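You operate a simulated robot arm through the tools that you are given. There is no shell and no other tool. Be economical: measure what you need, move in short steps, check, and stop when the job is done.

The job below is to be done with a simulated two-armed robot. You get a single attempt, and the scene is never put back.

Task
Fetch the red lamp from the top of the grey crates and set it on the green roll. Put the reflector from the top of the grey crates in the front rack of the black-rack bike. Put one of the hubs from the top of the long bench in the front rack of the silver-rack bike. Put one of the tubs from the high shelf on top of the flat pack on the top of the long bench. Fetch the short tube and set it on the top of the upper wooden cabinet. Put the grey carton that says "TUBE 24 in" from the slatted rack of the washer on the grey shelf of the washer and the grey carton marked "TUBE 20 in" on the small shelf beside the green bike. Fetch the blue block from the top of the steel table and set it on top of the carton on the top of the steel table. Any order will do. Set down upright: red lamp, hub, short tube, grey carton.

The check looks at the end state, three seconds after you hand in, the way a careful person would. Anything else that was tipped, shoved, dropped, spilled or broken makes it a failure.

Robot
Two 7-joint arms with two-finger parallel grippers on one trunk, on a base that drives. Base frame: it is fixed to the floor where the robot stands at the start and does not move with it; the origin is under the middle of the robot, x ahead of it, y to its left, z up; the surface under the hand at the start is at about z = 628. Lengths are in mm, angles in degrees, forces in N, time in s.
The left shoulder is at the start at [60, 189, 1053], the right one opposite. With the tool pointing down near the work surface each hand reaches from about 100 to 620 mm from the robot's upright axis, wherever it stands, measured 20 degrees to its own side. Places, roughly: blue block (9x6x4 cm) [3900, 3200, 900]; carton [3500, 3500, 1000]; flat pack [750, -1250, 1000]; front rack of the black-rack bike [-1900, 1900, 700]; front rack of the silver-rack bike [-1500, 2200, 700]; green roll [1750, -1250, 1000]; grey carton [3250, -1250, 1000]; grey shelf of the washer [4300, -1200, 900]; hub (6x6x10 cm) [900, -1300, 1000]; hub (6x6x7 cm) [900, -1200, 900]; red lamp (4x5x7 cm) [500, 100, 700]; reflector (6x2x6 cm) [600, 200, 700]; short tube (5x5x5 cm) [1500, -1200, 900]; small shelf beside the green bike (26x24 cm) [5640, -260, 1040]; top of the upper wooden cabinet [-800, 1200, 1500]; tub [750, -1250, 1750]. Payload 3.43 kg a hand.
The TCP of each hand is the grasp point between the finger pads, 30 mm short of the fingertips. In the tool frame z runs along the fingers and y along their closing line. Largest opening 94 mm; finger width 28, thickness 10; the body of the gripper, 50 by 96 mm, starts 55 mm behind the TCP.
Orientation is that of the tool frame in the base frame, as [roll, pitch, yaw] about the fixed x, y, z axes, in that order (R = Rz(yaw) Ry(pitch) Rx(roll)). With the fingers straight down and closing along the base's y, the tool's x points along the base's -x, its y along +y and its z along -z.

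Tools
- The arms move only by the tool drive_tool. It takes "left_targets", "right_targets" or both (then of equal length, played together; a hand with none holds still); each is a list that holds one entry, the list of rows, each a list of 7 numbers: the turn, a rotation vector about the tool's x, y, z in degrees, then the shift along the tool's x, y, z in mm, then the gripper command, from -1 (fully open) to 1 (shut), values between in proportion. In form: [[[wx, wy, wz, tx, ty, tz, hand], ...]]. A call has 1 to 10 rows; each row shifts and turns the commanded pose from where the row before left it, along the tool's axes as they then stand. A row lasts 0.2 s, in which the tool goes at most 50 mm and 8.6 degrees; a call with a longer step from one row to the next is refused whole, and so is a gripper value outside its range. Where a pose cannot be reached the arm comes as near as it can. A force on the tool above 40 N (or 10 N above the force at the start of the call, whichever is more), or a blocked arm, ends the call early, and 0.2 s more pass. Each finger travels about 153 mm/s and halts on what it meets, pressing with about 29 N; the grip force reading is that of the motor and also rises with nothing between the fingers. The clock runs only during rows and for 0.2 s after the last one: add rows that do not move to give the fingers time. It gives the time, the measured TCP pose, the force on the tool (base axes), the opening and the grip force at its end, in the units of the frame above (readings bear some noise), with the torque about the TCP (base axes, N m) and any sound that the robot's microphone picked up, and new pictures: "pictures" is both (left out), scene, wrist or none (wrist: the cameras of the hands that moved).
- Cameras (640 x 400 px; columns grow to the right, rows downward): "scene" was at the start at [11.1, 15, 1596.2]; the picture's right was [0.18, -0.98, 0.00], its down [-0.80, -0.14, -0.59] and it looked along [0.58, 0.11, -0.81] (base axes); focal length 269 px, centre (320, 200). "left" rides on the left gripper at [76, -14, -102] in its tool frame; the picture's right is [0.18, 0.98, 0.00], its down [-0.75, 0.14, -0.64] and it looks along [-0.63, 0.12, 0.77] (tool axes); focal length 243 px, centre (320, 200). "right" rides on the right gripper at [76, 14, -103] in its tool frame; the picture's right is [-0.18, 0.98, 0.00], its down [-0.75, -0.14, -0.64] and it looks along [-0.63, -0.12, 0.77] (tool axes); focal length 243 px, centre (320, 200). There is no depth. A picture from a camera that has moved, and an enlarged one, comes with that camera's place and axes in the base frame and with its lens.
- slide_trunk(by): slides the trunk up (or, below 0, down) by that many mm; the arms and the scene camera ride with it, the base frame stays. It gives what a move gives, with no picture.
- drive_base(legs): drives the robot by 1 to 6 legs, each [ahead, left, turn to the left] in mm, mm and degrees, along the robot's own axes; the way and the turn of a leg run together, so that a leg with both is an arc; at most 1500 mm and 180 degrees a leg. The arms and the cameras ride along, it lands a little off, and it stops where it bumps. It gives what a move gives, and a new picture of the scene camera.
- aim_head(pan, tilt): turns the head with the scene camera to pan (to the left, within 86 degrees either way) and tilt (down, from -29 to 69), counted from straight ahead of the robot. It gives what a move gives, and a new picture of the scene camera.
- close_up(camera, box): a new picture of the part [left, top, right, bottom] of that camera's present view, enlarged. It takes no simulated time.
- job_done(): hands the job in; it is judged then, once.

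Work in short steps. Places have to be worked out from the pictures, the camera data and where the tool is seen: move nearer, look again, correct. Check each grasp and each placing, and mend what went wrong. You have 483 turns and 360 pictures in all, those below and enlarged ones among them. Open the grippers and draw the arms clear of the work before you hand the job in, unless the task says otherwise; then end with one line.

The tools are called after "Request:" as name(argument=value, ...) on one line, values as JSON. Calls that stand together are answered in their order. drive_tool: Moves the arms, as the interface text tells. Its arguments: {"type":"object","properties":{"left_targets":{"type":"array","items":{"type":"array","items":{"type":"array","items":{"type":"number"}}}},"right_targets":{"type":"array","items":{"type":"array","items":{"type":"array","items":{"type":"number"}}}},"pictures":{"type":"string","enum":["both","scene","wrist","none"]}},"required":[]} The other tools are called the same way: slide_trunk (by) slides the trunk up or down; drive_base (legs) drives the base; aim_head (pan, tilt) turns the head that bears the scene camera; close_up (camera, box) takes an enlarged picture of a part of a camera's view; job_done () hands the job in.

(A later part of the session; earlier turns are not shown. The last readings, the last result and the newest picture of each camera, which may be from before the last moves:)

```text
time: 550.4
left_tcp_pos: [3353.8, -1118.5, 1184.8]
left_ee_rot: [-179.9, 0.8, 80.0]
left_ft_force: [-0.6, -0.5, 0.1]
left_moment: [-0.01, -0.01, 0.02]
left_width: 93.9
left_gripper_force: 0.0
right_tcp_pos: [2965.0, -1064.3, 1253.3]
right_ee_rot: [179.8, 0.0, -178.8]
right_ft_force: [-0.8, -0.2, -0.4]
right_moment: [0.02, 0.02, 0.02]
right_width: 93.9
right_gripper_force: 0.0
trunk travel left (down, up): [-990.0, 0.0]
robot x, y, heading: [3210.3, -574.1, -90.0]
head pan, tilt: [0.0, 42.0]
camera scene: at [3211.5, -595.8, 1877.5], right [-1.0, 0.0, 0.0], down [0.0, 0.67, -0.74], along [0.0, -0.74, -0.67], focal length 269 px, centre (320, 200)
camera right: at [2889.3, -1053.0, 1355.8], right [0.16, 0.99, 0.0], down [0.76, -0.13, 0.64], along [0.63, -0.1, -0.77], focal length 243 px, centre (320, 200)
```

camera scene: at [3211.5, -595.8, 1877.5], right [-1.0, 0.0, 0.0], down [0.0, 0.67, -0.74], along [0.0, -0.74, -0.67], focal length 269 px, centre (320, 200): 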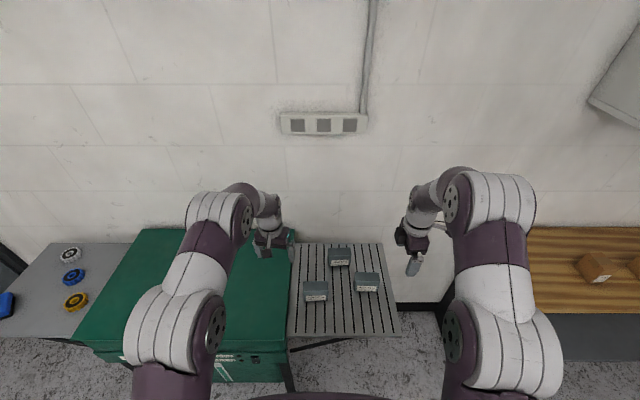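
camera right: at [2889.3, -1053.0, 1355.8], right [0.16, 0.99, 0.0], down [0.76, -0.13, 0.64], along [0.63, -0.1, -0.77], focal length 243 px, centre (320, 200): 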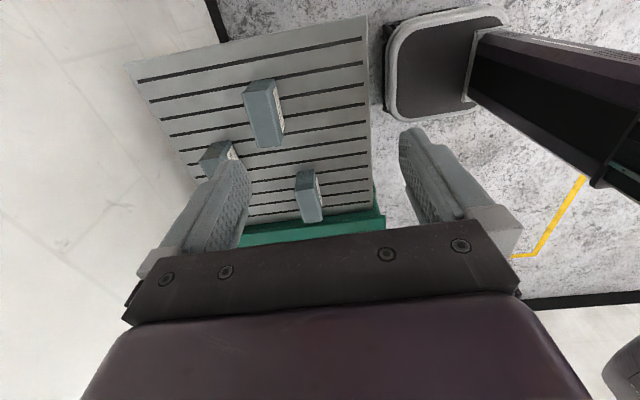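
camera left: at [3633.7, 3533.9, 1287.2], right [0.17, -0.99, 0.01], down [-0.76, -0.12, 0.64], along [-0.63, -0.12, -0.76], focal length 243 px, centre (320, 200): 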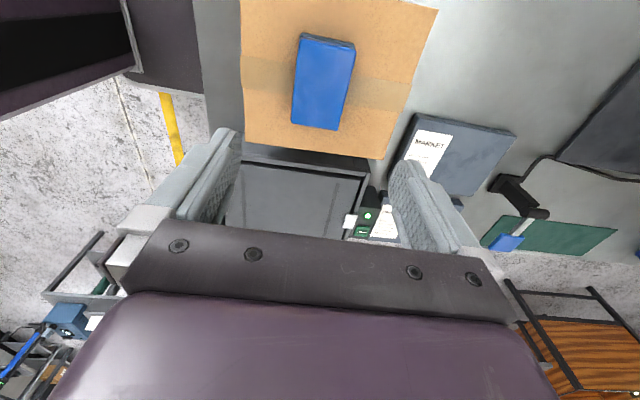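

Request:
close_up(camera="right", box=[180, 60, 340, 230])

Request:
close_up(camera="scene", box=[290, 235, 410, 335])

```text
2.35 times, centred on (260, 145) of right
camera zoom: at [2889.3, -1053.0, 1355.8], right [0.16, 0.99, 0.0], down [0.76, -0.13, 0.64], along [0.63, -0.1, -0.77], focal length 571 px, centre (461, 329)
```

zoom: 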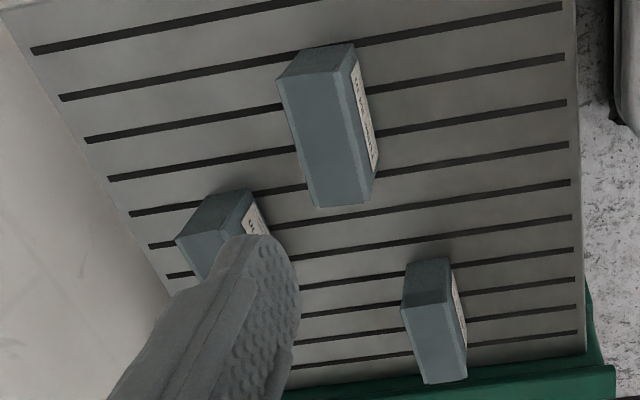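

```text
4.00 times, centred on (350, 285) of scene
camera zoom: at [3211.5, -595.8, 1877.5], right [-1.0, 0.0, 0.0], down [0.0, 0.67, -0.74], along [0.0, -0.74, -0.67], focal length 1074 px, centre (200, -140)
```

zoom: 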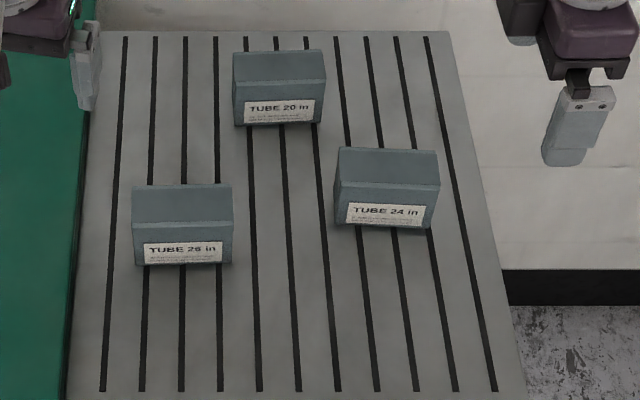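

TUBE 24: centre [3026,-1175], z 868–943, 42 deep. I'll move over it, align, and go down in two steps.

Request:
drive_tool(right_targets=[[[0, 0, 4.2, -15, -28, 20, -0.3], [0, 0, 0, -15, -28, 25, -0.3], [0, 0, 0, -15, -28, 30, -0.3], [0, 0, 0, -14, -27, 35, -0.3], [0, 0, 0, 0, 0, 45, -0.3], [0, 0, 0, 0, 0, 45, -0.3], [0, 0, 0, 0, 0, 0, -0.3]]], pictures="wrist")

```text
time: 552.0
left_tcp_pos: [3354.0, -1118.5, 1185.7]
left_ee_rot: [-180.0, 0.6, 80.1]
left_ft_force: [-0.6, -0.5, 0.8]
left_moment: [0.03, 0.0, 0.0]
left_width: 94.3
left_gripper_force: 0.0
right_tcp_pos: [3019.5, -1177.2, 1053.4]
right_ee_rot: [179.9, -0.1, 176.9]
right_ft_force: [-0.2, 0.1, -0.4]
right_moment: [0.03, 0.0, 0.0]
right_width: 61.2
right_gripper_force: 0.2
trunk travel left (down, up): [-990.0, 0.0]
robot x, y, heading: [3212.1, -574.1, -90.0]
head pan, tilt: [0.0, 42.0]
camera right: at [2946.0, -1160.4, 1155.3], right [0.24, 0.97, 0.0], down [0.75, -0.18, 0.64], along [0.62, -0.15, -0.77], focal length 243 px, centre (320, 200)
```

right: 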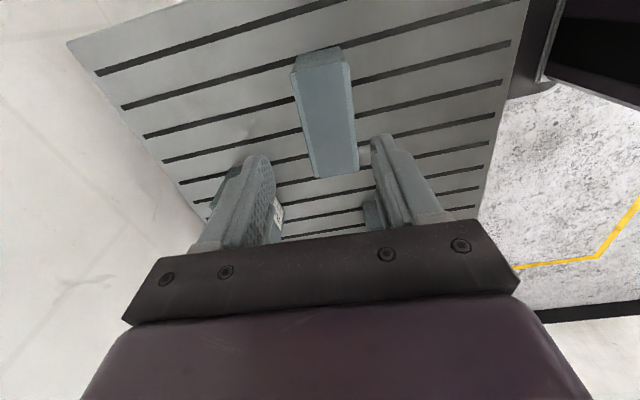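

Request:
drive_tool(right_targets=[[[0, 0, 0, -14, 2, 30, -0.3], [0, 0, 0, 0, 0, 45, -0.3], [0, 0, 0, 0, 0, 40, -0.3], [0, 0, 0, 0, 0, 26, -0.3], [0, 0, 0, 0, 0, 0, -0.3], [0, 0, 0, 0, 0, 0, 0], [0, 0, 0, 0, 0, 0, 0.2], [0, 0, 0, 0, 0, 0, 1], [0, 0, 0, 0, 0, 0, 1]]], pictures="wrist")

```text
time: 554.0
left_tcp_pos: [3353.8, -1119.1, 1183.3]
left_ee_rot: [-180.0, 0.7, 80.0]
left_ft_force: [0.4, 0.2, 0.5]
left_moment: [0.0, -0.01, -0.01]
left_width: 94.1
left_gripper_force: 0.1
right_tcp_pos: [3033.1, -1161.9, 944.4]
right_ee_rot: [179.7, 0.0, 176.9]
right_ft_force: [-0.2, -1.0, -0.4]
right_moment: [-0.01, -0.01, 0.0]
right_width: 49.2
right_gripper_force: 28.4
right hand out of reach, approached as far as the arm can: row 3, 4
trunk travel left (down, up): [-990.0, 0.0]
robot x, y, heading: [3211.2, -577.7, -89.8]
head pan, tilt: [0.0, 42.0]
camera right: at [2958.9, -1144.6, 1047.6], right [0.24, 0.97, 0.0], down [0.75, -0.18, 0.64], along [0.62, -0.15, -0.77], focal length 243 px, centre (320, 200)
```

right: 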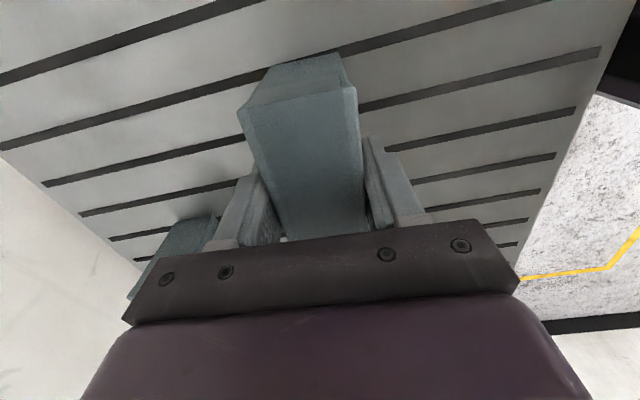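

Reach ran out a little high. I'll open, rise, move the base forward and lower the trunk, then regrip.

Request:
drive_tool(right_targets=[[[0, 0, 0, 0, 0, 0, -0.4], [0, 0, 0, 0, 0, 0, -0.6], [0, 0, 0, 0, 0, -20, -0.6], [0, 0, 0, 0, 0, -40, -0.6], [0, 0, 0, 0, 0, -40, -0.6], [0, 0, 0, 0, 0, -40, -0.6], [0, 0, 0, 0, 0, 0, -0.6]]], pictures="none")

Request:
drive_base(legs=[[70, 0, 0]])

Request:
drive_tool(right_targets=[[[0, 0, 0, 0, 0, 0, -0.6]]], pictures="wrist")

```text
time: 555.6
left_tcp_pos: [3353.5, -1119.8, 1185.7]
left_ee_rot: [-180.0, 0.6, 80.0]
left_ft_force: [0.3, 0.0, -0.3]
left_moment: [-0.01, 0.0, -0.03]
left_width: 93.7
left_gripper_force: 0.0
right_tcp_pos: [3033.6, -1163.0, 1085.0]
right_ee_rot: [179.7, -0.1, 176.9]
right_ft_force: [-0.4, -0.2, 0.1]
right_moment: [0.01, 0.0, -0.01]
right_width: 75.0
right_gripper_force: 0.1
trunk travel left (down, up): [-990.0, 0.0]
robot x, y, heading: [3211.7, -574.4, -89.7]
head pan, tilt: [0.0, 42.0]
```

```text
time: 556.6
left_tcp_pos: [3351.7, -1181.1, 1187.4]
left_ee_rot: [180.0, 1.0, 79.9]
left_ft_force: [-0.5, 0.4, 1.0]
left_moment: [-0.06, 0.01, -0.01]
left_width: 93.9
left_gripper_force: 0.1
right_tcp_pos: [3033.5, -1225.3, 1088.7]
right_ee_rot: [-179.9, -0.1, 177.0]
right_ft_force: [0.8, 0.1, 0.6]
right_moment: [-0.03, -0.03, 0.0]
right_width: 75.1
right_gripper_force: 0.1
trunk travel left (down, up): [-990.0, 0.0]
robot x, y, heading: [3211.1, -639.6, -90.0]
head pan, tilt: [0.0, 42.0]
camera scene: at [3211.5, -653.9, 1877.7], right [-1.0, 0.0, 0.0], down [0.0, 0.66, -0.75], along [0.0, -0.75, -0.66], focal length 269 px, centre (320, 200)
```

scene: 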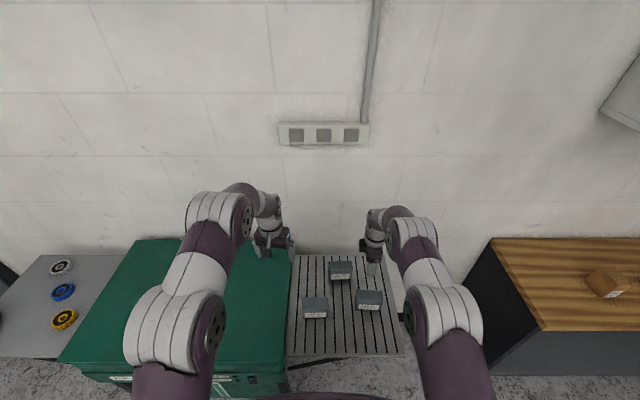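

```text
time: 557.0
left_tcp_pos: [3352.8, -1188.0, 1185.8]
left_ee_rot: [179.9, 0.7, 80.1]
left_ft_force: [-0.9, 1.2, -0.9]
left_moment: [0.01, -0.04, 0.01]
left_width: 93.9
left_gripper_force: 0.1
right_tcp_pos: [3033.8, -1231.3, 1083.2]
right_ee_rot: [179.7, 0.0, 176.9]
right_ft_force: [-0.6, 0.0, 0.1]
right_moment: [0.0, 0.05, -0.02]
right_width: 75.1
right_gripper_force: 0.0
trunk travel left (down, up): [-990.0, 0.0]
robot x, y, heading: [3213.4, -642.0, -89.9]
head pan, tilt: [0.0, 42.0]
camera right: at [2959.5, -1214.8, 1186.8], right [0.24, 0.97, 0.0], down [0.75, -0.18, 0.64], along [0.62, -0.15, -0.77], focal length 243 px, centre (320, 200)
```

right: 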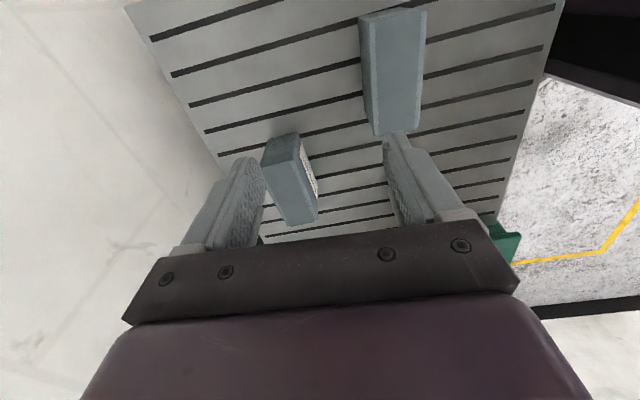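

Request:
close_up(camera="right", box=[250, 0, 450, 170])

Request:
close_up(camera="scene", box=[290, 240, 410, 340])

```text
2.35 times, centred on (350, 85) of right
camera zoom: at [2959.5, -1214.8, 1186.8], right [0.24, 0.97, 0.0], down [0.75, -0.18, 0.64], along [0.62, -0.15, -0.77], focal length 571 px, centre (249, 471)
```

zoom: 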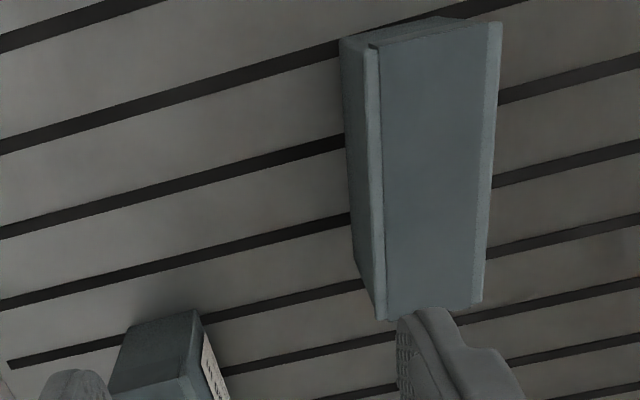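

```text
4.00 times, centred on (350, 290) of scene
camera zoom: at [3211.2, -665.4, 1877.4], right [-1.0, 0.0, 0.0], down [0.0, 0.67, -0.74], along [0.0, -0.74, -0.67], focal length 1074 px, centre (200, -160)
```

zoom: 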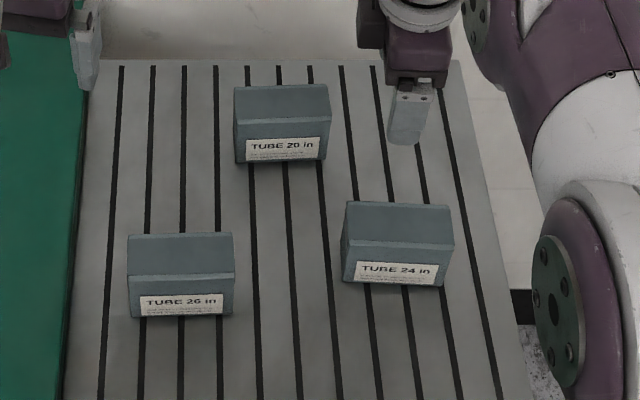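

Carton 24 is now at [3034,-1160], aligned with the hand. Move +70 in y and descend.

Request:
drive_tool(right_targets=[[[0, 0, 0.6, 0, 35, 10, -0.4], [0, 0, 0, 0, 35, 30, -0.4], [0, 0, 0, 0, 0, 40, -0.4], [0, 0, 0, 0, 0, 40, -0.4], [0, 0, 0, 0, 0, 30, -0.4], [0, 0, 0, 0, 0, 20, -0.4], [0, 0, 0, 0, 0, 0, -0.4]]], pictures="wrist")

```text
time: 558.6
left_tcp_pos: [3352.3, -1188.0, 1185.5]
left_ee_rot: [179.9, 0.7, 80.0]
left_ft_force: [0.3, 0.5, -0.2]
left_moment: [-0.01, 0.01, 0.02]
left_width: 94.4
left_gripper_force: 0.1
right_tcp_pos: [3037.3, -1159.8, 915.0]
right_ee_rot: [179.8, -0.2, 176.3]
right_ft_force: [-1.0, 2.2, 3.4]
right_moment: [-0.01, 0.02, -0.01]
right_width: 64.8
right_gripper_force: 0.1
trunk travel left (down, up): [-990.0, 0.0]
robot x, y, heading: [3212.0, -641.0, -89.9]
head pan, tilt: [0.0, 42.0]
camera right: at [2963.7, -1142.0, 1017.9], right [0.25, 0.97, 0.0], down [0.74, -0.19, 0.64], along [0.62, -0.16, -0.77], focal length 243 px, centre (320, 200)
```

right: 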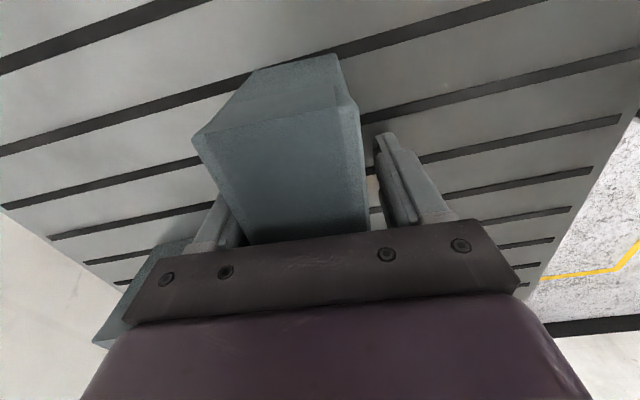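

Request:
drive_tool(right_targets=[[[0, 0, 0, 0, -3, 0, -0.4], [0, 0, 0, 0, 0, 0, -0.1], [0, 0, 0, 0, 0, 0, 0.1], [0, 0, 0, 0, 0, 0, 1], [0, 0, 0, 0, 0, 0, 1]]], pictures="wrist")

```text
time: 559.8
left_tcp_pos: [3351.7, -1188.1, 1185.3]
left_ee_rot: [-180.0, 0.8, 80.0]
left_ft_force: [0.1, -0.3, 0.8]
left_moment: [0.01, 0.0, 0.02]
left_width: 94.0
left_gripper_force: 0.0
right_tcp_pos: [3038.0, -1164.7, 916.3]
right_ee_rot: [179.9, -0.1, 176.3]
right_ft_force: [-0.4, -2.2, 4.0]
right_moment: [-0.22, 0.02, 0.03]
right_width: 49.3
right_gripper_force: 28.5
trunk travel left (down, up): [-990.0, 0.0]
robot x, y, heading: [3212.8, -642.6, -89.9]
head pan, tilt: [0.0, 42.0]
camera right: at [2963.5, -1146.2, 1017.9], right [0.25, 0.97, 0.0], down [0.74, -0.19, 0.64], along [0.62, -0.16, -0.77], focal length 243 px, centre (320, 200)
```

right: 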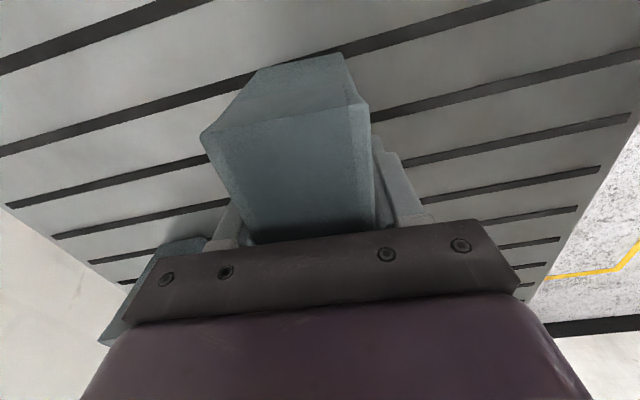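

Gripped at 49 mm. Lift gently.

Request:
drive_tool(right_targets=[[[0, 0, 0, 0, 0, -6, 1], [0, 0, 0, 0, 0, -12, 1], [0, 0, 0, 0, 0, -20, 1], [0, 0, 0, 0, 0, -25, 1], [0, 0, 0, 0, 0, -30, 1], [0, 0, 0, 0, 0, -30, 1], [0, 0, 0, 0, 0, -30, 1], [0, 0, 0, 0, 0, -20, 1], [0, 0, 0, 0, 0, 0, 1]]], pictures="both")

```text
time: 561.8
left_tcp_pos: [3352.3, -1187.9, 1185.5]
left_ee_rot: [-179.9, 0.6, 80.0]
left_ft_force: [-0.4, -0.4, -0.1]
left_moment: [0.05, -0.04, -0.02]
left_width: 94.1
left_gripper_force: 0.1
right_tcp_pos: [3037.3, -1164.7, 1086.3]
right_ee_rot: [179.6, -0.1, 176.4]
right_ft_force: [0.2, -0.4, -1.9]
right_moment: [-0.01, -0.02, 0.0]
right_width: 48.9
right_gripper_force: 28.9
trunk travel left (down, up): [-990.0, 0.0]
robot x, y, heading: [3215.1, -644.4, -90.1]
head pan, tilt: [0.0, 42.0]
camera scene: at [3211.2, -666.0, 1877.4], right [-1.0, 0.0, 0.0], down [0.0, 0.67, -0.74], along [0.0, -0.74, -0.67], focal length 269 px, centre (320, 200)
camera right: at [2964.0, -1147.4, 1189.6], right [0.25, 0.97, 0.0], down [0.74, -0.19, 0.64], along [0.62, -0.15, -0.77], focal length 243 px, centre (320, 200)
```

scene: 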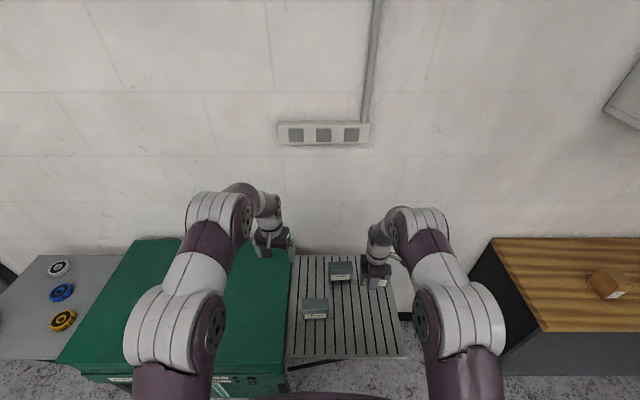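
right: 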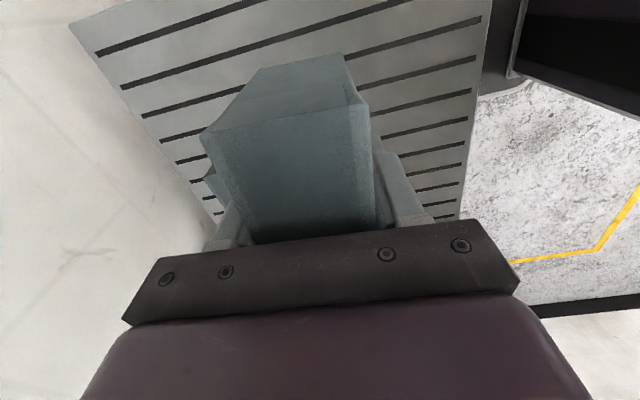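

Carton 24 is held. Next TUBE 20 with the left hand: turn it 90° and reposition the base to the west and slightly forward.

Request:
drive_tool(left_targets=[[[0, 0, 8, 0, 0, 0, -1], [0, 0, 8, 0, 0, 0, -1], [0, 0, 8, 0, 0, 0, -1], [0, 0, 8, 0, 0, 0, -1], [0, 0, 8, 0, 0, 0, -1], [0, 0, 8, 0, 0, 0, -1], [0, 0, 8, 0, 0, 0, -1], [0, 0, 8, 0, 0, 0, -1], [0, 0, 8, 0, 0, 0, -1], [0, 0, 8, 0, 0, 0, -0.5]]], pictures="none")

Request:
drive_base(legs=[[0, -215, 0], [38, 0, 0]])

Request:
drive_tool(left_targets=[[[0, 0, 2, 0, 0, 0, -0.5], [0, 0, 0, 0, 0, 0, -0.5]]], pictures="wrist")

```text
time: 564.0
left_tcp_pos: [3353.0, -1190.1, 1184.6]
left_ee_rot: [179.3, 0.1, -0.2]
left_ft_force: [0.6, 0.8, -0.1]
left_moment: [0.0, 0.03, 0.04]
left_width: 70.5
left_gripper_force: 0.1
right_tcp_pos: [3037.8, -1164.7, 1087.6]
right_ee_rot: [179.7, -0.1, 176.3]
right_ft_force: [-0.4, -0.4, -1.6]
right_moment: [0.0, -0.01, 0.0]
right_width: 49.1
right_gripper_force: 29.0
trunk travel left (down, up): [-990.0, 0.0]
robot x, y, heading: [3212.3, -643.8, -89.9]
head pan, tilt: [0.0, 42.0]
```

```text
time: 566.1
left_tcp_pos: [3140.6, -1218.3, 1189.8]
left_ee_rot: [178.8, 0.1, 0.0]
left_ft_force: [-0.1, 1.0, 0.6]
left_moment: [-0.07, 0.01, -0.01]
left_width: 70.4
left_gripper_force: 0.1
right_tcp_pos: [2827.3, -1196.4, 1091.5]
right_ee_rot: [-179.9, -0.2, 176.3]
right_ft_force: [0.5, 1.0, -1.6]
right_moment: [-0.04, 0.01, -0.02]
right_width: 48.9
right_gripper_force: 29.0
trunk travel left (down, up): [-990.0, 0.0]
robot x, y, heading: [3000.6, -679.1, -89.9]
head pan, tilt: [0.0, 42.0]
camera scene: at [3000.9, -689.9, 1877.7], right [-1.0, 0.0, 0.0], down [0.0, 0.66, -0.75], along [0.0, -0.75, -0.66], focal length 269 px, centre (320, 200)
```

scene: 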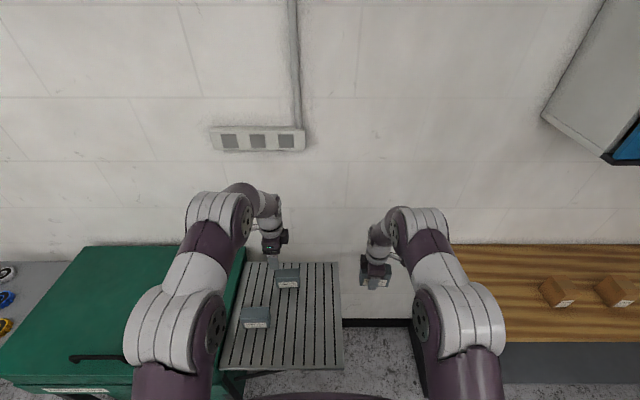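

```text
time: 566.7
left_tcp_pos: [3140.1, -1223.0, 1187.1]
left_ee_rot: [179.2, 0.1, -2.0]
left_ft_force: [-1.0, 0.3, -0.3]
left_moment: [-0.02, 0.0, 0.02]
left_width: 70.5
left_gripper_force: 0.1
right_tcp_pos: [2825.7, -1199.1, 1088.6]
right_ee_rot: [179.9, -0.1, 176.3]
right_ft_force: [-0.2, 0.7, -1.1]
right_moment: [-0.01, -0.01, 0.0]
right_width: 49.1
right_gripper_force: 28.9
trunk travel left (down, up): [-990.0, 0.0]
robot x, y, heading: [2997.9, -679.5, -90.2]
head pan, tilt: [0.0, 42.0]
camera left: at [3217.3, -1209.1, 1288.6], right [0.15, -0.99, 0.01], down [-0.76, -0.11, 0.64], along [-0.64, -0.11, -0.76], focal length 243 px, centre (320, 200)
```

left: 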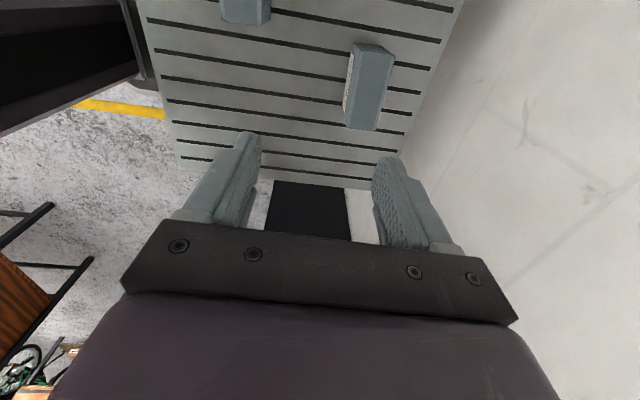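

Request:
close_up(camera="left", box=[300, 20, 440, 150])

```text
3.08 times, centred on (370, 85) of left
camera zoom: at [3217.3, -1209.1, 1288.6], right [0.15, -0.99, 0.01], down [-0.76, -0.11, 0.64], along [-0.64, -0.11, -0.76], focal length 746 px, centre (166, 554)
```

zoom: 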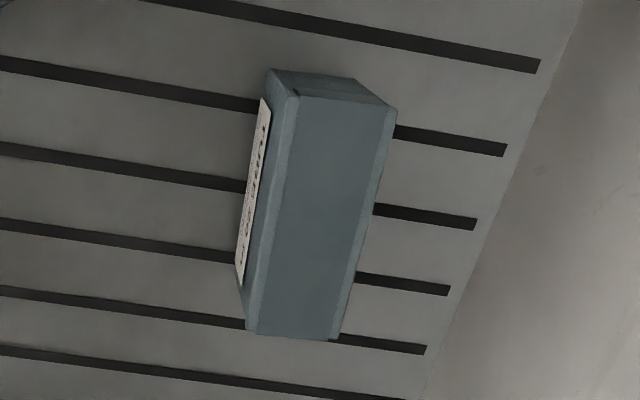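

TUBE 20: centre [3125,-1296], yaw about +2°. Lower the trunk for reach, then move over it.

Request:
slide_trunk(by=-150)

Request:
drive_tool(left_targets=[[[0, 0, -4, -6, 25, 0, -0.4], [0, 0, 0, -7, 25, 0, -0.4], [0, 0, 0, 0, 23, 0, -0.4], [0, 0, 0, 0, 0, 20, -0.4], [0, 0, 0, 0, 0, 0, -0.4]]], pictures="wrist")

```text
time: 568.4
left_tcp_pos: [3139.5, -1225.9, 1035.1]
left_ee_rot: [179.3, 0.0, -2.1]
left_ft_force: [-0.3, 0.4, 0.2]
left_moment: [-0.03, 0.01, 0.0]
left_width: 70.4
left_gripper_force: 0.1
right_tcp_pos: [2825.4, -1201.5, 937.4]
right_ee_rot: [179.7, -0.1, 176.3]
right_ft_force: [0.8, 0.0, -2.3]
right_moment: [-0.03, -0.03, 0.0]
right_width: 49.1
right_gripper_force: 29.0
trunk travel left (down, up): [-840.0, 150.0]
robot x, y, heading: [3001.7, -679.3, -90.2]
head pan, tilt: [0.0, 42.0]
```

```text
time: 569.6
left_tcp_pos: [3129.8, -1291.3, 1012.2]
left_ee_rot: [179.3, 0.0, 2.0]
left_ft_force: [-0.2, -0.4, 0.2]
left_moment: [0.0, 0.01, 0.01]
left_width: 65.8
left_gripper_force: 0.0
left hand out of reach, approached as far as the arm can: row 3
right_tcp_pos: [2825.6, -1203.0, 936.7]
right_ee_rot: [179.7, -0.1, 176.3]
right_ft_force: [0.1, -0.2, -2.2]
right_moment: [0.04, -0.02, 0.01]
right_width: 49.2
right_gripper_force: 29.5
trunk travel left (down, up): [-840.0, 150.0]
robot x, y, heading: [2999.7, -681.5, -90.2]
head pan, tilt: [0.0, 42.0]
camera left: at [3204.8, -1272.2, 1114.3], right [0.22, -0.98, 0.01], down [-0.75, -0.16, 0.64], along [-0.63, -0.15, -0.76], focal length 243 px, centre (320, 200)
```

left: 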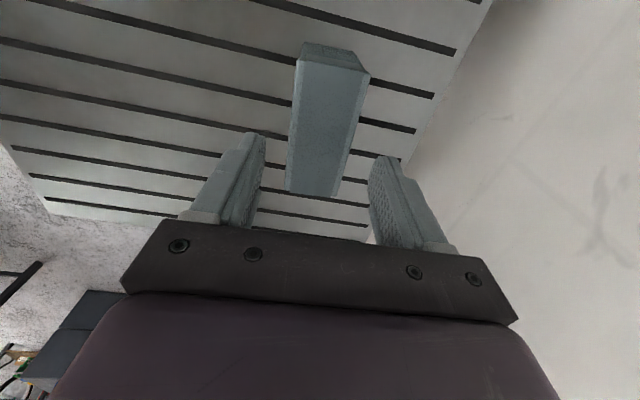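

Request:
slide_trunk(by=-60)

Request:
drive_tool(left_targets=[[[0, 0, 0, -3, 5, 8, -0.4], [0, 0, 0, 0, 0, 0, -0.4]]], pictures="wrist")

```text
time: 570.6
left_tcp_pos: [3129.7, -1290.0, 952.4]
left_ee_rot: [179.3, 0.1, 2.0]
left_ft_force: [-0.1, 0.1, -0.2]
left_moment: [0.0, -0.01, 0.0]
left_width: 65.7
left_gripper_force: 0.1
right_tcp_pos: [2824.4, -1201.8, 876.8]
right_ee_rot: [179.7, 0.0, 176.2]
right_ft_force: [-1.0, 0.1, -2.1]
right_moment: [-0.01, -0.02, 0.03]
right_width: 49.1
right_gripper_force: 28.9
trunk travel left (down, up): [-780.0, 210.0]
robot x, y, heading: [3001.8, -681.7, -89.9]
head pan, tilt: [0.0, 42.0]
```

```text
time: 571.2
left_tcp_pos: [3126.6, -1296.3, 944.1]
left_ee_rot: [179.3, 0.1, 2.0]
left_ft_force: [0.1, -0.3, -0.7]
left_moment: [-0.03, 0.01, 0.0]
left_width: 65.6
left_gripper_force: 0.1
right_tcp_pos: [2825.3, -1202.0, 877.5]
right_ee_rot: [179.7, -0.1, 176.3]
right_ft_force: [0.1, 0.1, -2.4]
right_moment: [-0.01, -0.03, 0.02]
right_width: 49.1
right_gripper_force: 28.6
trunk travel left (down, up): [-780.0, 210.0]
robot x, y, heading: [2998.9, -679.2, -90.0]
head pan, tilt: [0.0, 42.0]
camera left: at [3202.2, -1276.7, 1046.4], right [0.22, -0.98, 0.01], down [-0.75, -0.16, 0.64], along [-0.63, -0.15, -0.76], focal length 243 px, centre (320, 200)
```

left: 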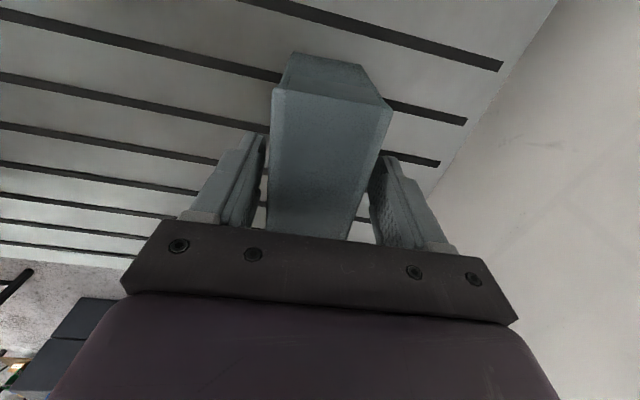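

Request:
drive_tool(left_targets=[[[0, 0, 0, 0, 0, 16, -0.4], [0, 0, 0, 0, 0, 12, -0.4], [0, 0, 0, 0, 0, 0, -0.4], [0, 0, 0, 0, 0, 0, -0.1], [0, 0, 0, 0, 0, 0, 0.1], [0, 0, 0, 0, 0, 0, 1], [0, 0, 0, 0, 0, 0, 1]]], pictures="wrist")

```text
time: 572.8
left_tcp_pos: [3125.0, -1295.8, 917.2]
left_ee_rot: [179.4, 0.2, 2.0]
left_ft_force: [0.9, 0.9, 0.6]
left_moment: [0.08, -0.08, 0.02]
left_width: 49.1
left_gripper_force: 28.6
right_tcp_pos: [2825.6, -1203.5, 876.7]
right_ee_rot: [179.7, -0.1, 176.3]
right_ft_force: [0.8, 0.8, -2.5]
right_moment: [-0.02, -0.02, 0.01]
right_width: 49.3
right_gripper_force: 28.6
trunk travel left (down, up): [-780.0, 210.0]
robot x, y, heading: [3001.4, -683.8, -90.1]
head pan, tilt: [0.0, 42.0]
camera left: at [3202.0, -1277.2, 1018.5], right [0.22, -0.98, 0.01], down [-0.75, -0.16, 0.64], along [-0.63, -0.15, -0.76], focal length 243 px, centre (320, 200)
```

left: 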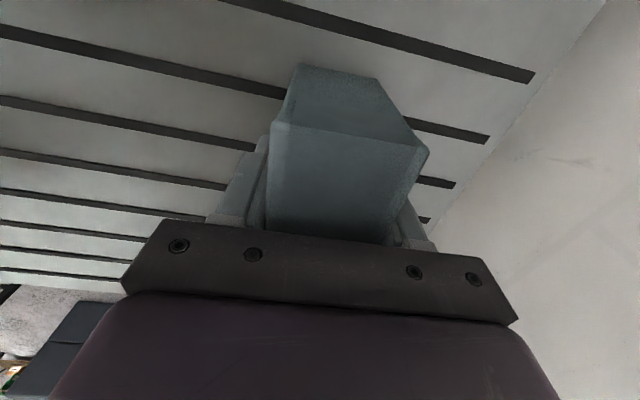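

Gripped (49 mm). Lift gently by arm, then trunk.

Request:
drive_tool(left_targets=[[[0, 0, 0, 0, 0, -6, 1], [0, 0, 0, 0, 0, -12, 1], [0, 0, 0, 0, 0, -20, 1], [0, 0, 0, 0, 0, -25, 1], [0, 0, 0, 0, 0, -25, 1], [0, 0, 0, 0, 0, -15, 1], [0, 0, 0, 0, 0, 0, 1]]], pictures="wrist")

Request:
slide_trunk(by=210)

```text
time: 574.4
left_tcp_pos: [3128.1, -1275.8, 1012.0]
left_ee_rot: [179.4, 0.1, 2.1]
left_ft_force: [-0.3, 0.8, -1.8]
left_moment: [-0.04, 0.01, -0.03]
left_width: 49.1
left_gripper_force: 28.8
left hand out of reach, approached as far as the arm can: row 4, 5, 6
right_tcp_pos: [2825.5, -1202.5, 876.8]
right_ee_rot: [179.6, -0.1, 176.3]
right_ft_force: [0.2, 0.3, -2.6]
right_moment: [-0.01, 0.01, 0.01]
right_width: 48.9
right_gripper_force: 29.3
trunk travel left (down, up): [-780.0, 210.0]
robot x, y, heading: [3002.3, -680.8, -89.8]
head pan, tilt: [0.0, 42.0]
camera left: at [3204.5, -1256.9, 1113.4], right [0.22, -0.98, 0.01], down [-0.75, -0.16, 0.64], along [-0.63, -0.15, -0.76], focal length 243 px, centre (320, 200)
```

left: 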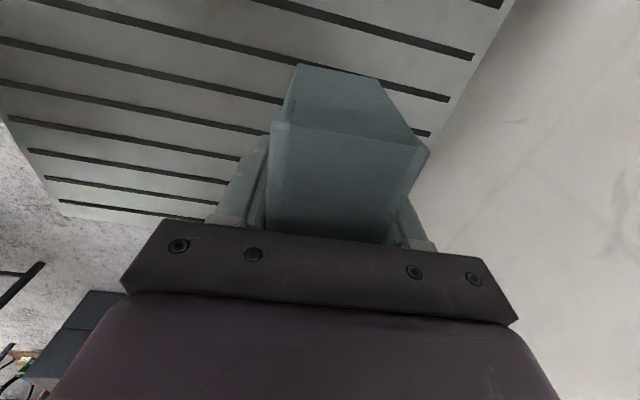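

```text
time: 576.7
left_tcp_pos: [3128.9, -1277.1, 1222.3]
left_ee_rot: [179.3, 0.1, 2.0]
left_ft_force: [-0.8, -0.2, -1.4]
left_moment: [0.02, 0.01, -0.03]
left_width: 49.2
left_gripper_force: 29.0
right_tcp_pos: [2825.6, -1202.9, 1086.2]
right_ee_rot: [179.7, -0.1, 176.3]
right_ft_force: [-0.3, -0.2, -1.6]
right_moment: [0.0, 0.0, 0.03]
right_width: 49.4
right_gripper_force: 29.2
trunk travel left (down, up): [-990.0, 0.0]
robot x, y, heading: [2998.8, -681.2, -90.3]
head pan, tilt: [0.0, 42.0]
```

Both cartons held. Now to the washer's grey shelf: back off, move east, keep clear of the washer.

Request:
drive_base(legs=[[-400, 0, 0], [0, 1440, 0]])

Request:
aim_head(pan=-10, tilt=42)

Request:
close_up(camera="scene", box=[230, 130, 430, 270])

```text
time: 585.9
left_tcp_pos: [4563.9, -882.9, 1220.7]
left_ee_rot: [179.4, 0.1, 1.8]
left_ft_force: [-0.3, 0.1, 0.1]
left_moment: [0.01, -0.02, 0.01]
left_width: 49.2
left_gripper_force: 29.0
right_tcp_pos: [4261.1, -808.7, 1087.4]
right_ee_rot: [179.7, -0.1, 176.1]
right_ft_force: [-0.3, -0.9, -1.6]
right_moment: [0.01, -0.02, 0.02]
right_width: 49.1
right_gripper_force: 29.0
trunk travel left (down, up): [-990.0, 0.0]
robot x, y, heading: [4437.2, -284.6, -90.3]
head pan, tilt: [0.0, 42.0]
camera scene: at [4435.1, -309.7, 1877.4], right [-1.0, 0.0, 0.0], down [0.0, 0.67, -0.74], along [0.0, -0.74, -0.67], focal length 269 px, centre (320, 200)
```

scene: 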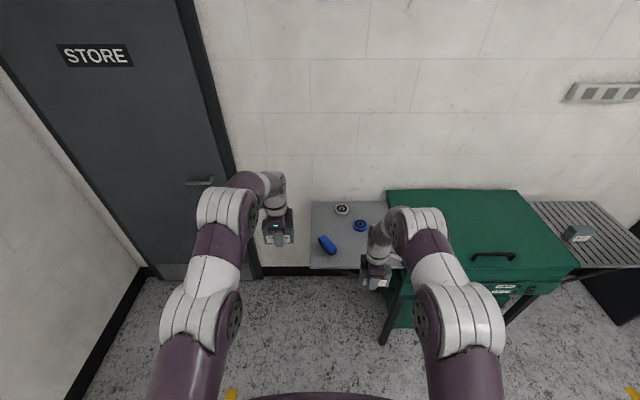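

```text
time: 586.6
left_tcp_pos: [4564.9, -882.1, 1221.3]
left_ee_rot: [179.3, 0.0, 1.8]
left_ft_force: [0.4, 0.3, -1.6]
left_moment: [0.01, 0.03, -0.03]
left_width: 49.0
left_gripper_force: 29.2
right_tcp_pos: [4260.8, -807.0, 1086.1]
right_ee_rot: [179.7, -0.1, 176.1]
right_ft_force: [-0.7, 0.2, -1.3]
right_moment: [0.03, -0.03, 0.0]
right_width: 48.7
right_gripper_force: 29.2
trunk travel left (down, up): [-990.0, 0.0]
robot x, y, heading: [4435.5, -288.1, -90.0]
head pan, tilt: [-10.0, 42.0]
camera scene: at [4421.5, -308.3, 1877.4], right [-0.98, 0.18, 0.0], down [0.12, 0.66, -0.74], along [-0.13, -0.73, -0.67], focal length 269 px, centre (320, 200)
```

scene: 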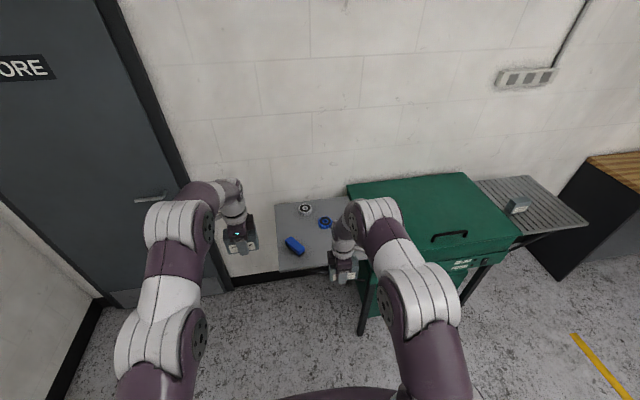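

```text
2.86 times, centred on (330, 200) of scene
camera zoom: at [4421.5, -308.3, 1877.4], right [-0.98, 0.18, 0.0], down [0.12, 0.66, -0.74], along [-0.13, -0.73, -0.67], focal length 767 px, centre (291, 200)
```

zoom: 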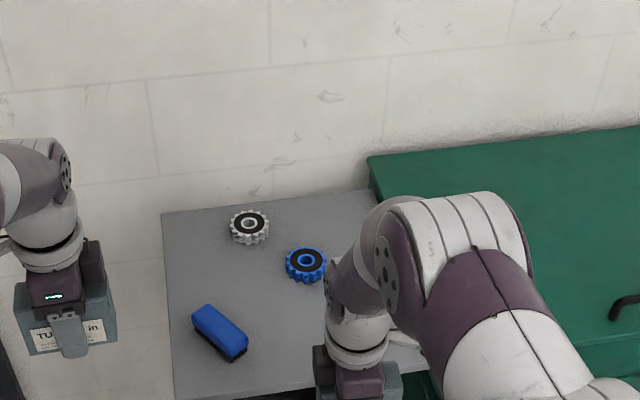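

Request:
drive_base(legs=[[255, 0, 0]])

Request:
drive_tool(right_targets=[[[0, 0, 0, 0, 0, 0, 1]]], pictures="wrist")

```text
time: 588.5
left_tcp_pos: [4563.8, -1132.4, 1223.1]
left_ee_rot: [179.3, 0.1, 1.8]
left_ft_force: [-0.1, 0.4, -2.5]
left_moment: [0.01, -0.01, 0.0]
left_width: 49.0
left_gripper_force: 28.8
right_tcp_pos: [4259.3, -1058.8, 1086.7]
right_ee_rot: [179.8, -0.1, 176.0]
right_ft_force: [-0.3, 0.2, -0.8]
right_moment: [-0.01, 0.0, -0.02]
right_width: 48.9
right_gripper_force: 29.3
trunk travel left (down, up): [-990.0, 0.0]
robot x, y, heading: [4435.1, -537.4, -90.0]
head pan, tilt: [-10.0, 42.0]
camera scene: at [4420.2, -557.9, 1877.5], right [-0.98, 0.18, 0.0], down [0.12, 0.66, -0.74], along [-0.13, -0.73, -0.67], focal length 269 px, centre (320, 200)
```

scene: 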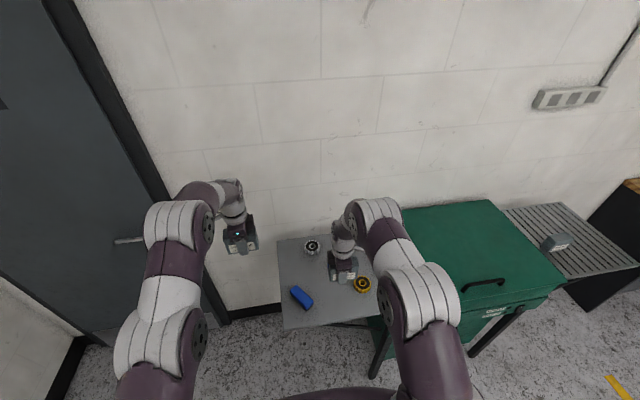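

```text
time: 588.9
left_tcp_pos: [4562.4, -1134.6, 1220.7]
left_ee_rot: [179.4, 0.1, 1.7]
left_ft_force: [-0.7, 0.1, -2.8]
left_moment: [-0.01, -0.01, -0.01]
left_width: 49.2
left_gripper_force: 28.6
right_tcp_pos: [4260.3, -1061.4, 1086.1]
right_ee_rot: [179.6, -0.1, 176.0]
right_ft_force: [-0.4, -0.7, -2.3]
right_moment: [-0.02, 0.0, 0.0]
right_width: 48.9
right_gripper_force: 29.2
trunk travel left (down, up): [-990.0, 0.0]
robot x, y, heading: [4434.2, -539.6, -90.2]
head pan, tilt: [-10.0, 42.0]
camera right: at [4185.5, -1042.2, 1189.4], right [0.25, 0.97, 0.01], down [0.74, -0.2, 0.64], along [0.62, -0.16, -0.77], focal length 243 px, centre (320, 200)
```

right: 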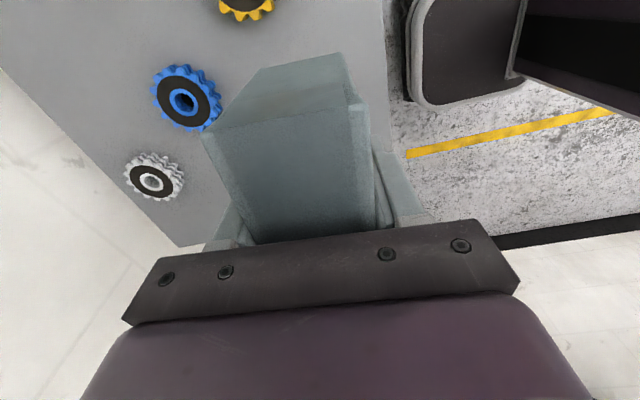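

Clear spot at [4275,-1070]. Shift and lower.

Request:
drive_tool(right_targets=[[[0, 0, 0, -8, -5, 10, 1], [0, 0, 0, -8, -4, 25, 1], [0, 0, 0, 0, 0, 35, 1], [0, 0, 0, 0, 0, 35, 1], [0, 0, 0, 0, 0, 20, 1], [0, 0, 0, 0, 0, 0, 1]]], pictures="both")

```text
time: 590.3
left_tcp_pos: [4562.1, -1134.7, 1220.6]
left_ee_rot: [179.3, 0.1, 1.9]
left_ft_force: [0.6, 0.2, -1.5]
left_moment: [0.03, 0.01, 0.01]
left_width: 48.9
left_gripper_force: 29.3
right_tcp_pos: [4273.5, -1069.0, 961.8]
right_ee_rot: [179.8, -0.2, 176.0]
right_ft_force: [-1.0, -0.4, -1.6]
right_moment: [-0.02, 0.0, 0.02]
right_width: 49.2
right_gripper_force: 29.0
trunk travel left (down, up): [-990.0, 0.0]
robot x, y, heading: [4437.6, -536.6, -90.5]
head pan, tilt: [-10.0, 42.0]
camera scene: at [4420.3, -560.4, 1877.5], right [-0.98, 0.18, 0.0], down [0.12, 0.66, -0.74], along [-0.13, -0.73, -0.67], focal length 269 px, centre (320, 200)
camera right: at [4200.1, -1051.0, 1064.9], right [0.25, 0.97, 0.0], down [0.74, -0.2, 0.64], along [0.62, -0.16, -0.77], focal length 243 px, centre (320, 200)
```

scene: 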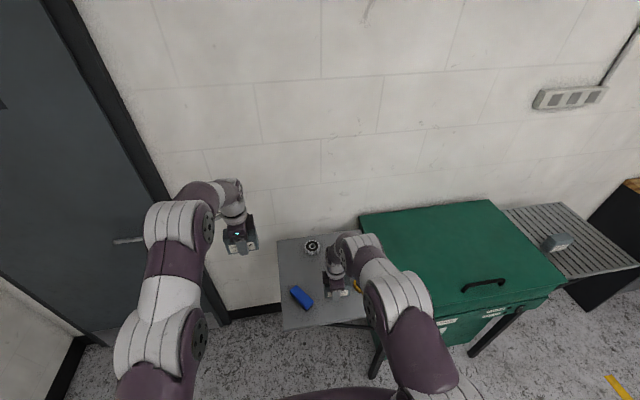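
right: 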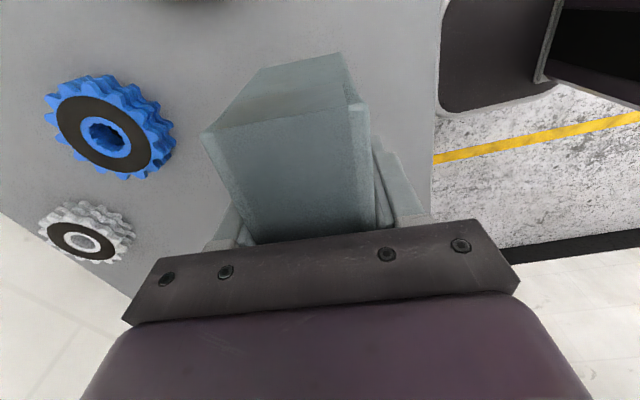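

Request:
drive_tool(right_targets=[[[0, 0, 0, 0, 0, 15, 1], [0, 0, 0, 0, 0, 13, 1], [0, 0, 0, 0, 0, 0, 1]]], pictures="none")

Request:
drive_tool(right_targets=[[[0, 0, 0, 0, 0, 4, 1], [0, 0, 0, 0, 0, 0, 1]]], pictures="none")

Request:
drive_tool(right_targets=[[[0, 0, 0, 0, 0, 3, 1], [0, 0, 0, 0, 0, 0, 1]]], pictures="none")

```text
time: 591.1
left_tcp_pos: [4562.4, -1134.8, 1221.2]
left_ee_rot: [179.3, 0.1, 1.8]
left_ft_force: [-0.2, -1.2, -1.8]
left_moment: [-0.01, -0.03, 0.02]
left_width: 49.2
left_gripper_force: 29.2
right_tcp_pos: [4274.3, -1069.0, 933.5]
right_ee_rot: [179.7, -0.1, 176.1]
right_ft_force: [-0.3, -0.5, -1.4]
right_moment: [0.0, 0.0, -0.02]
right_width: 49.0
right_gripper_force: 28.8
trunk travel left (down, up): [-990.0, 0.0]
robot x, y, heading: [4434.7, -541.0, -90.4]
head pan, tilt: [-10.0, 42.0]
```

```text
time: 591.7
left_tcp_pos: [4562.6, -1135.6, 1221.3]
left_ee_rot: [179.4, 0.1, 1.9]
left_ft_force: [0.0, -1.0, -2.3]
left_moment: [0.01, 0.0, 0.02]
left_width: 49.1
left_gripper_force: 29.1
right_tcp_pos: [4273.5, -1070.1, 929.2]
right_ee_rot: [179.7, -0.1, 176.0]
right_ft_force: [0.2, -0.7, -0.9]
right_moment: [-0.02, 0.0, 0.01]
right_width: 48.9
right_gripper_force: 29.0
trunk travel left (down, up): [-990.0, 0.0]
robot x, y, heading: [4439.7, -540.1, -90.5]
head pan, tilt: [-10.0, 42.0]
```

```text
time: 592.3
left_tcp_pos: [4561.2, -1134.7, 1221.0]
left_ee_rot: [179.4, 0.1, 1.8]
left_ft_force: [-0.2, -0.1, -1.8]
left_moment: [-0.02, 0.03, 0.0]
left_width: 49.3
left_gripper_force: 28.7
right_tcp_pos: [4274.5, -1069.5, 927.4]
right_ee_rot: [179.8, -0.1, 175.9]
right_ft_force: [-0.2, 0.5, -2.3]
right_moment: [-0.02, -0.01, 0.03]
right_width: 49.0
right_gripper_force: 29.0
trunk travel left (down, up): [-990.0, 0.0]
robot x, y, heading: [4438.8, -539.7, -90.2]
head pan, tilt: [-10.0, 42.0]
```

Request:
drive_tool(right_targets=[[[0, 0, 0, 0, 0, 4, 1], [0, 0, 0, 0, 0, 0, 1]]], pictures="none")

Request:
drive_tool(right_targets=[[[0, 0, 0, 0, 0, 3, 1], [0, 0, 0, 0, 0, 0, 1]]], pictures="none")

Request:
drive_tool(right_targets=[[[0, 0, 0, 0, 0, 3, 1], [0, 0, 0, 0, 0, 0, 1]]], pictures="wrist")

```text
time: 592.9
left_tcp_pos: [4562.1, -1134.7, 1221.8]
left_ee_rot: [179.3, 0.1, 1.8]
left_ft_force: [0.4, -0.1, -1.4]
left_moment: [0.02, 0.03, 0.01]
left_width: 49.0
left_gripper_force: 29.0
right_tcp_pos: [4275.0, -1069.7, 921.4]
right_ee_rot: [179.7, -0.2, 176.0]
right_ft_force: [-0.1, 0.4, -1.8]
right_moment: [0.01, -0.02, 0.0]
right_width: 49.2
right_gripper_force: 29.0
trunk travel left (down, up): [-990.0, 0.0]
robot x, y, heading: [4434.2, -539.4, -90.3]
head pan, tilt: [-10.0, 42.0]
```

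```text
time: 593.5
left_tcp_pos: [4562.1, -1134.9, 1221.8]
left_ee_rot: [179.4, 0.0, 1.8]
left_ft_force: [0.2, -0.2, -1.5]
left_moment: [0.02, 0.06, 0.01]
left_width: 49.2
left_gripper_force: 29.6
right_tcp_pos: [4275.0, -1070.3, 918.5]
right_ee_rot: [179.7, -0.1, 176.1]
right_ft_force: [0.4, -0.8, -1.6]
right_moment: [0.01, -0.02, -0.01]
right_width: 49.2
right_gripper_force: 29.1
trunk travel left (down, up): [-990.0, 0.0]
robot x, y, heading: [4432.7, -538.8, -90.2]
head pan, tilt: [-10.0, 42.0]
```

```text
time: 594.1
left_tcp_pos: [4562.4, -1135.2, 1221.5]
left_ee_rot: [179.4, 0.1, 1.8]
left_ft_force: [0.5, -0.3, -1.6]
left_moment: [0.03, 0.01, -0.03]
left_width: 49.1
left_gripper_force: 29.3
right_tcp_pos: [4273.8, -1069.4, 916.7]
right_ee_rot: [179.7, -0.1, 176.0]
right_ft_force: [-0.1, -0.5, -1.1]
right_moment: [0.03, 0.0, 0.01]
right_width: 49.0
right_gripper_force: 29.2
trunk travel left (down, up): [-990.0, 0.0]
robot x, y, heading: [4435.3, -537.8, -90.5]
head pan, tilt: [-10.0, 42.0]
camera right: at [4200.6, -1052.0, 1019.6], right [0.25, 0.97, 0.01], down [0.74, -0.2, 0.64], along [0.62, -0.16, -0.77], focal length 243 px, centre (320, 200)
```

right: 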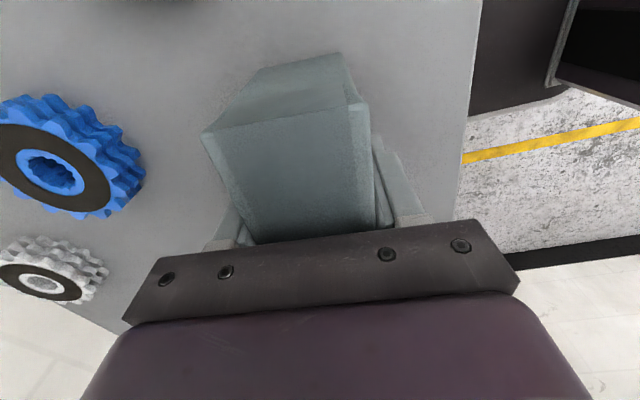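

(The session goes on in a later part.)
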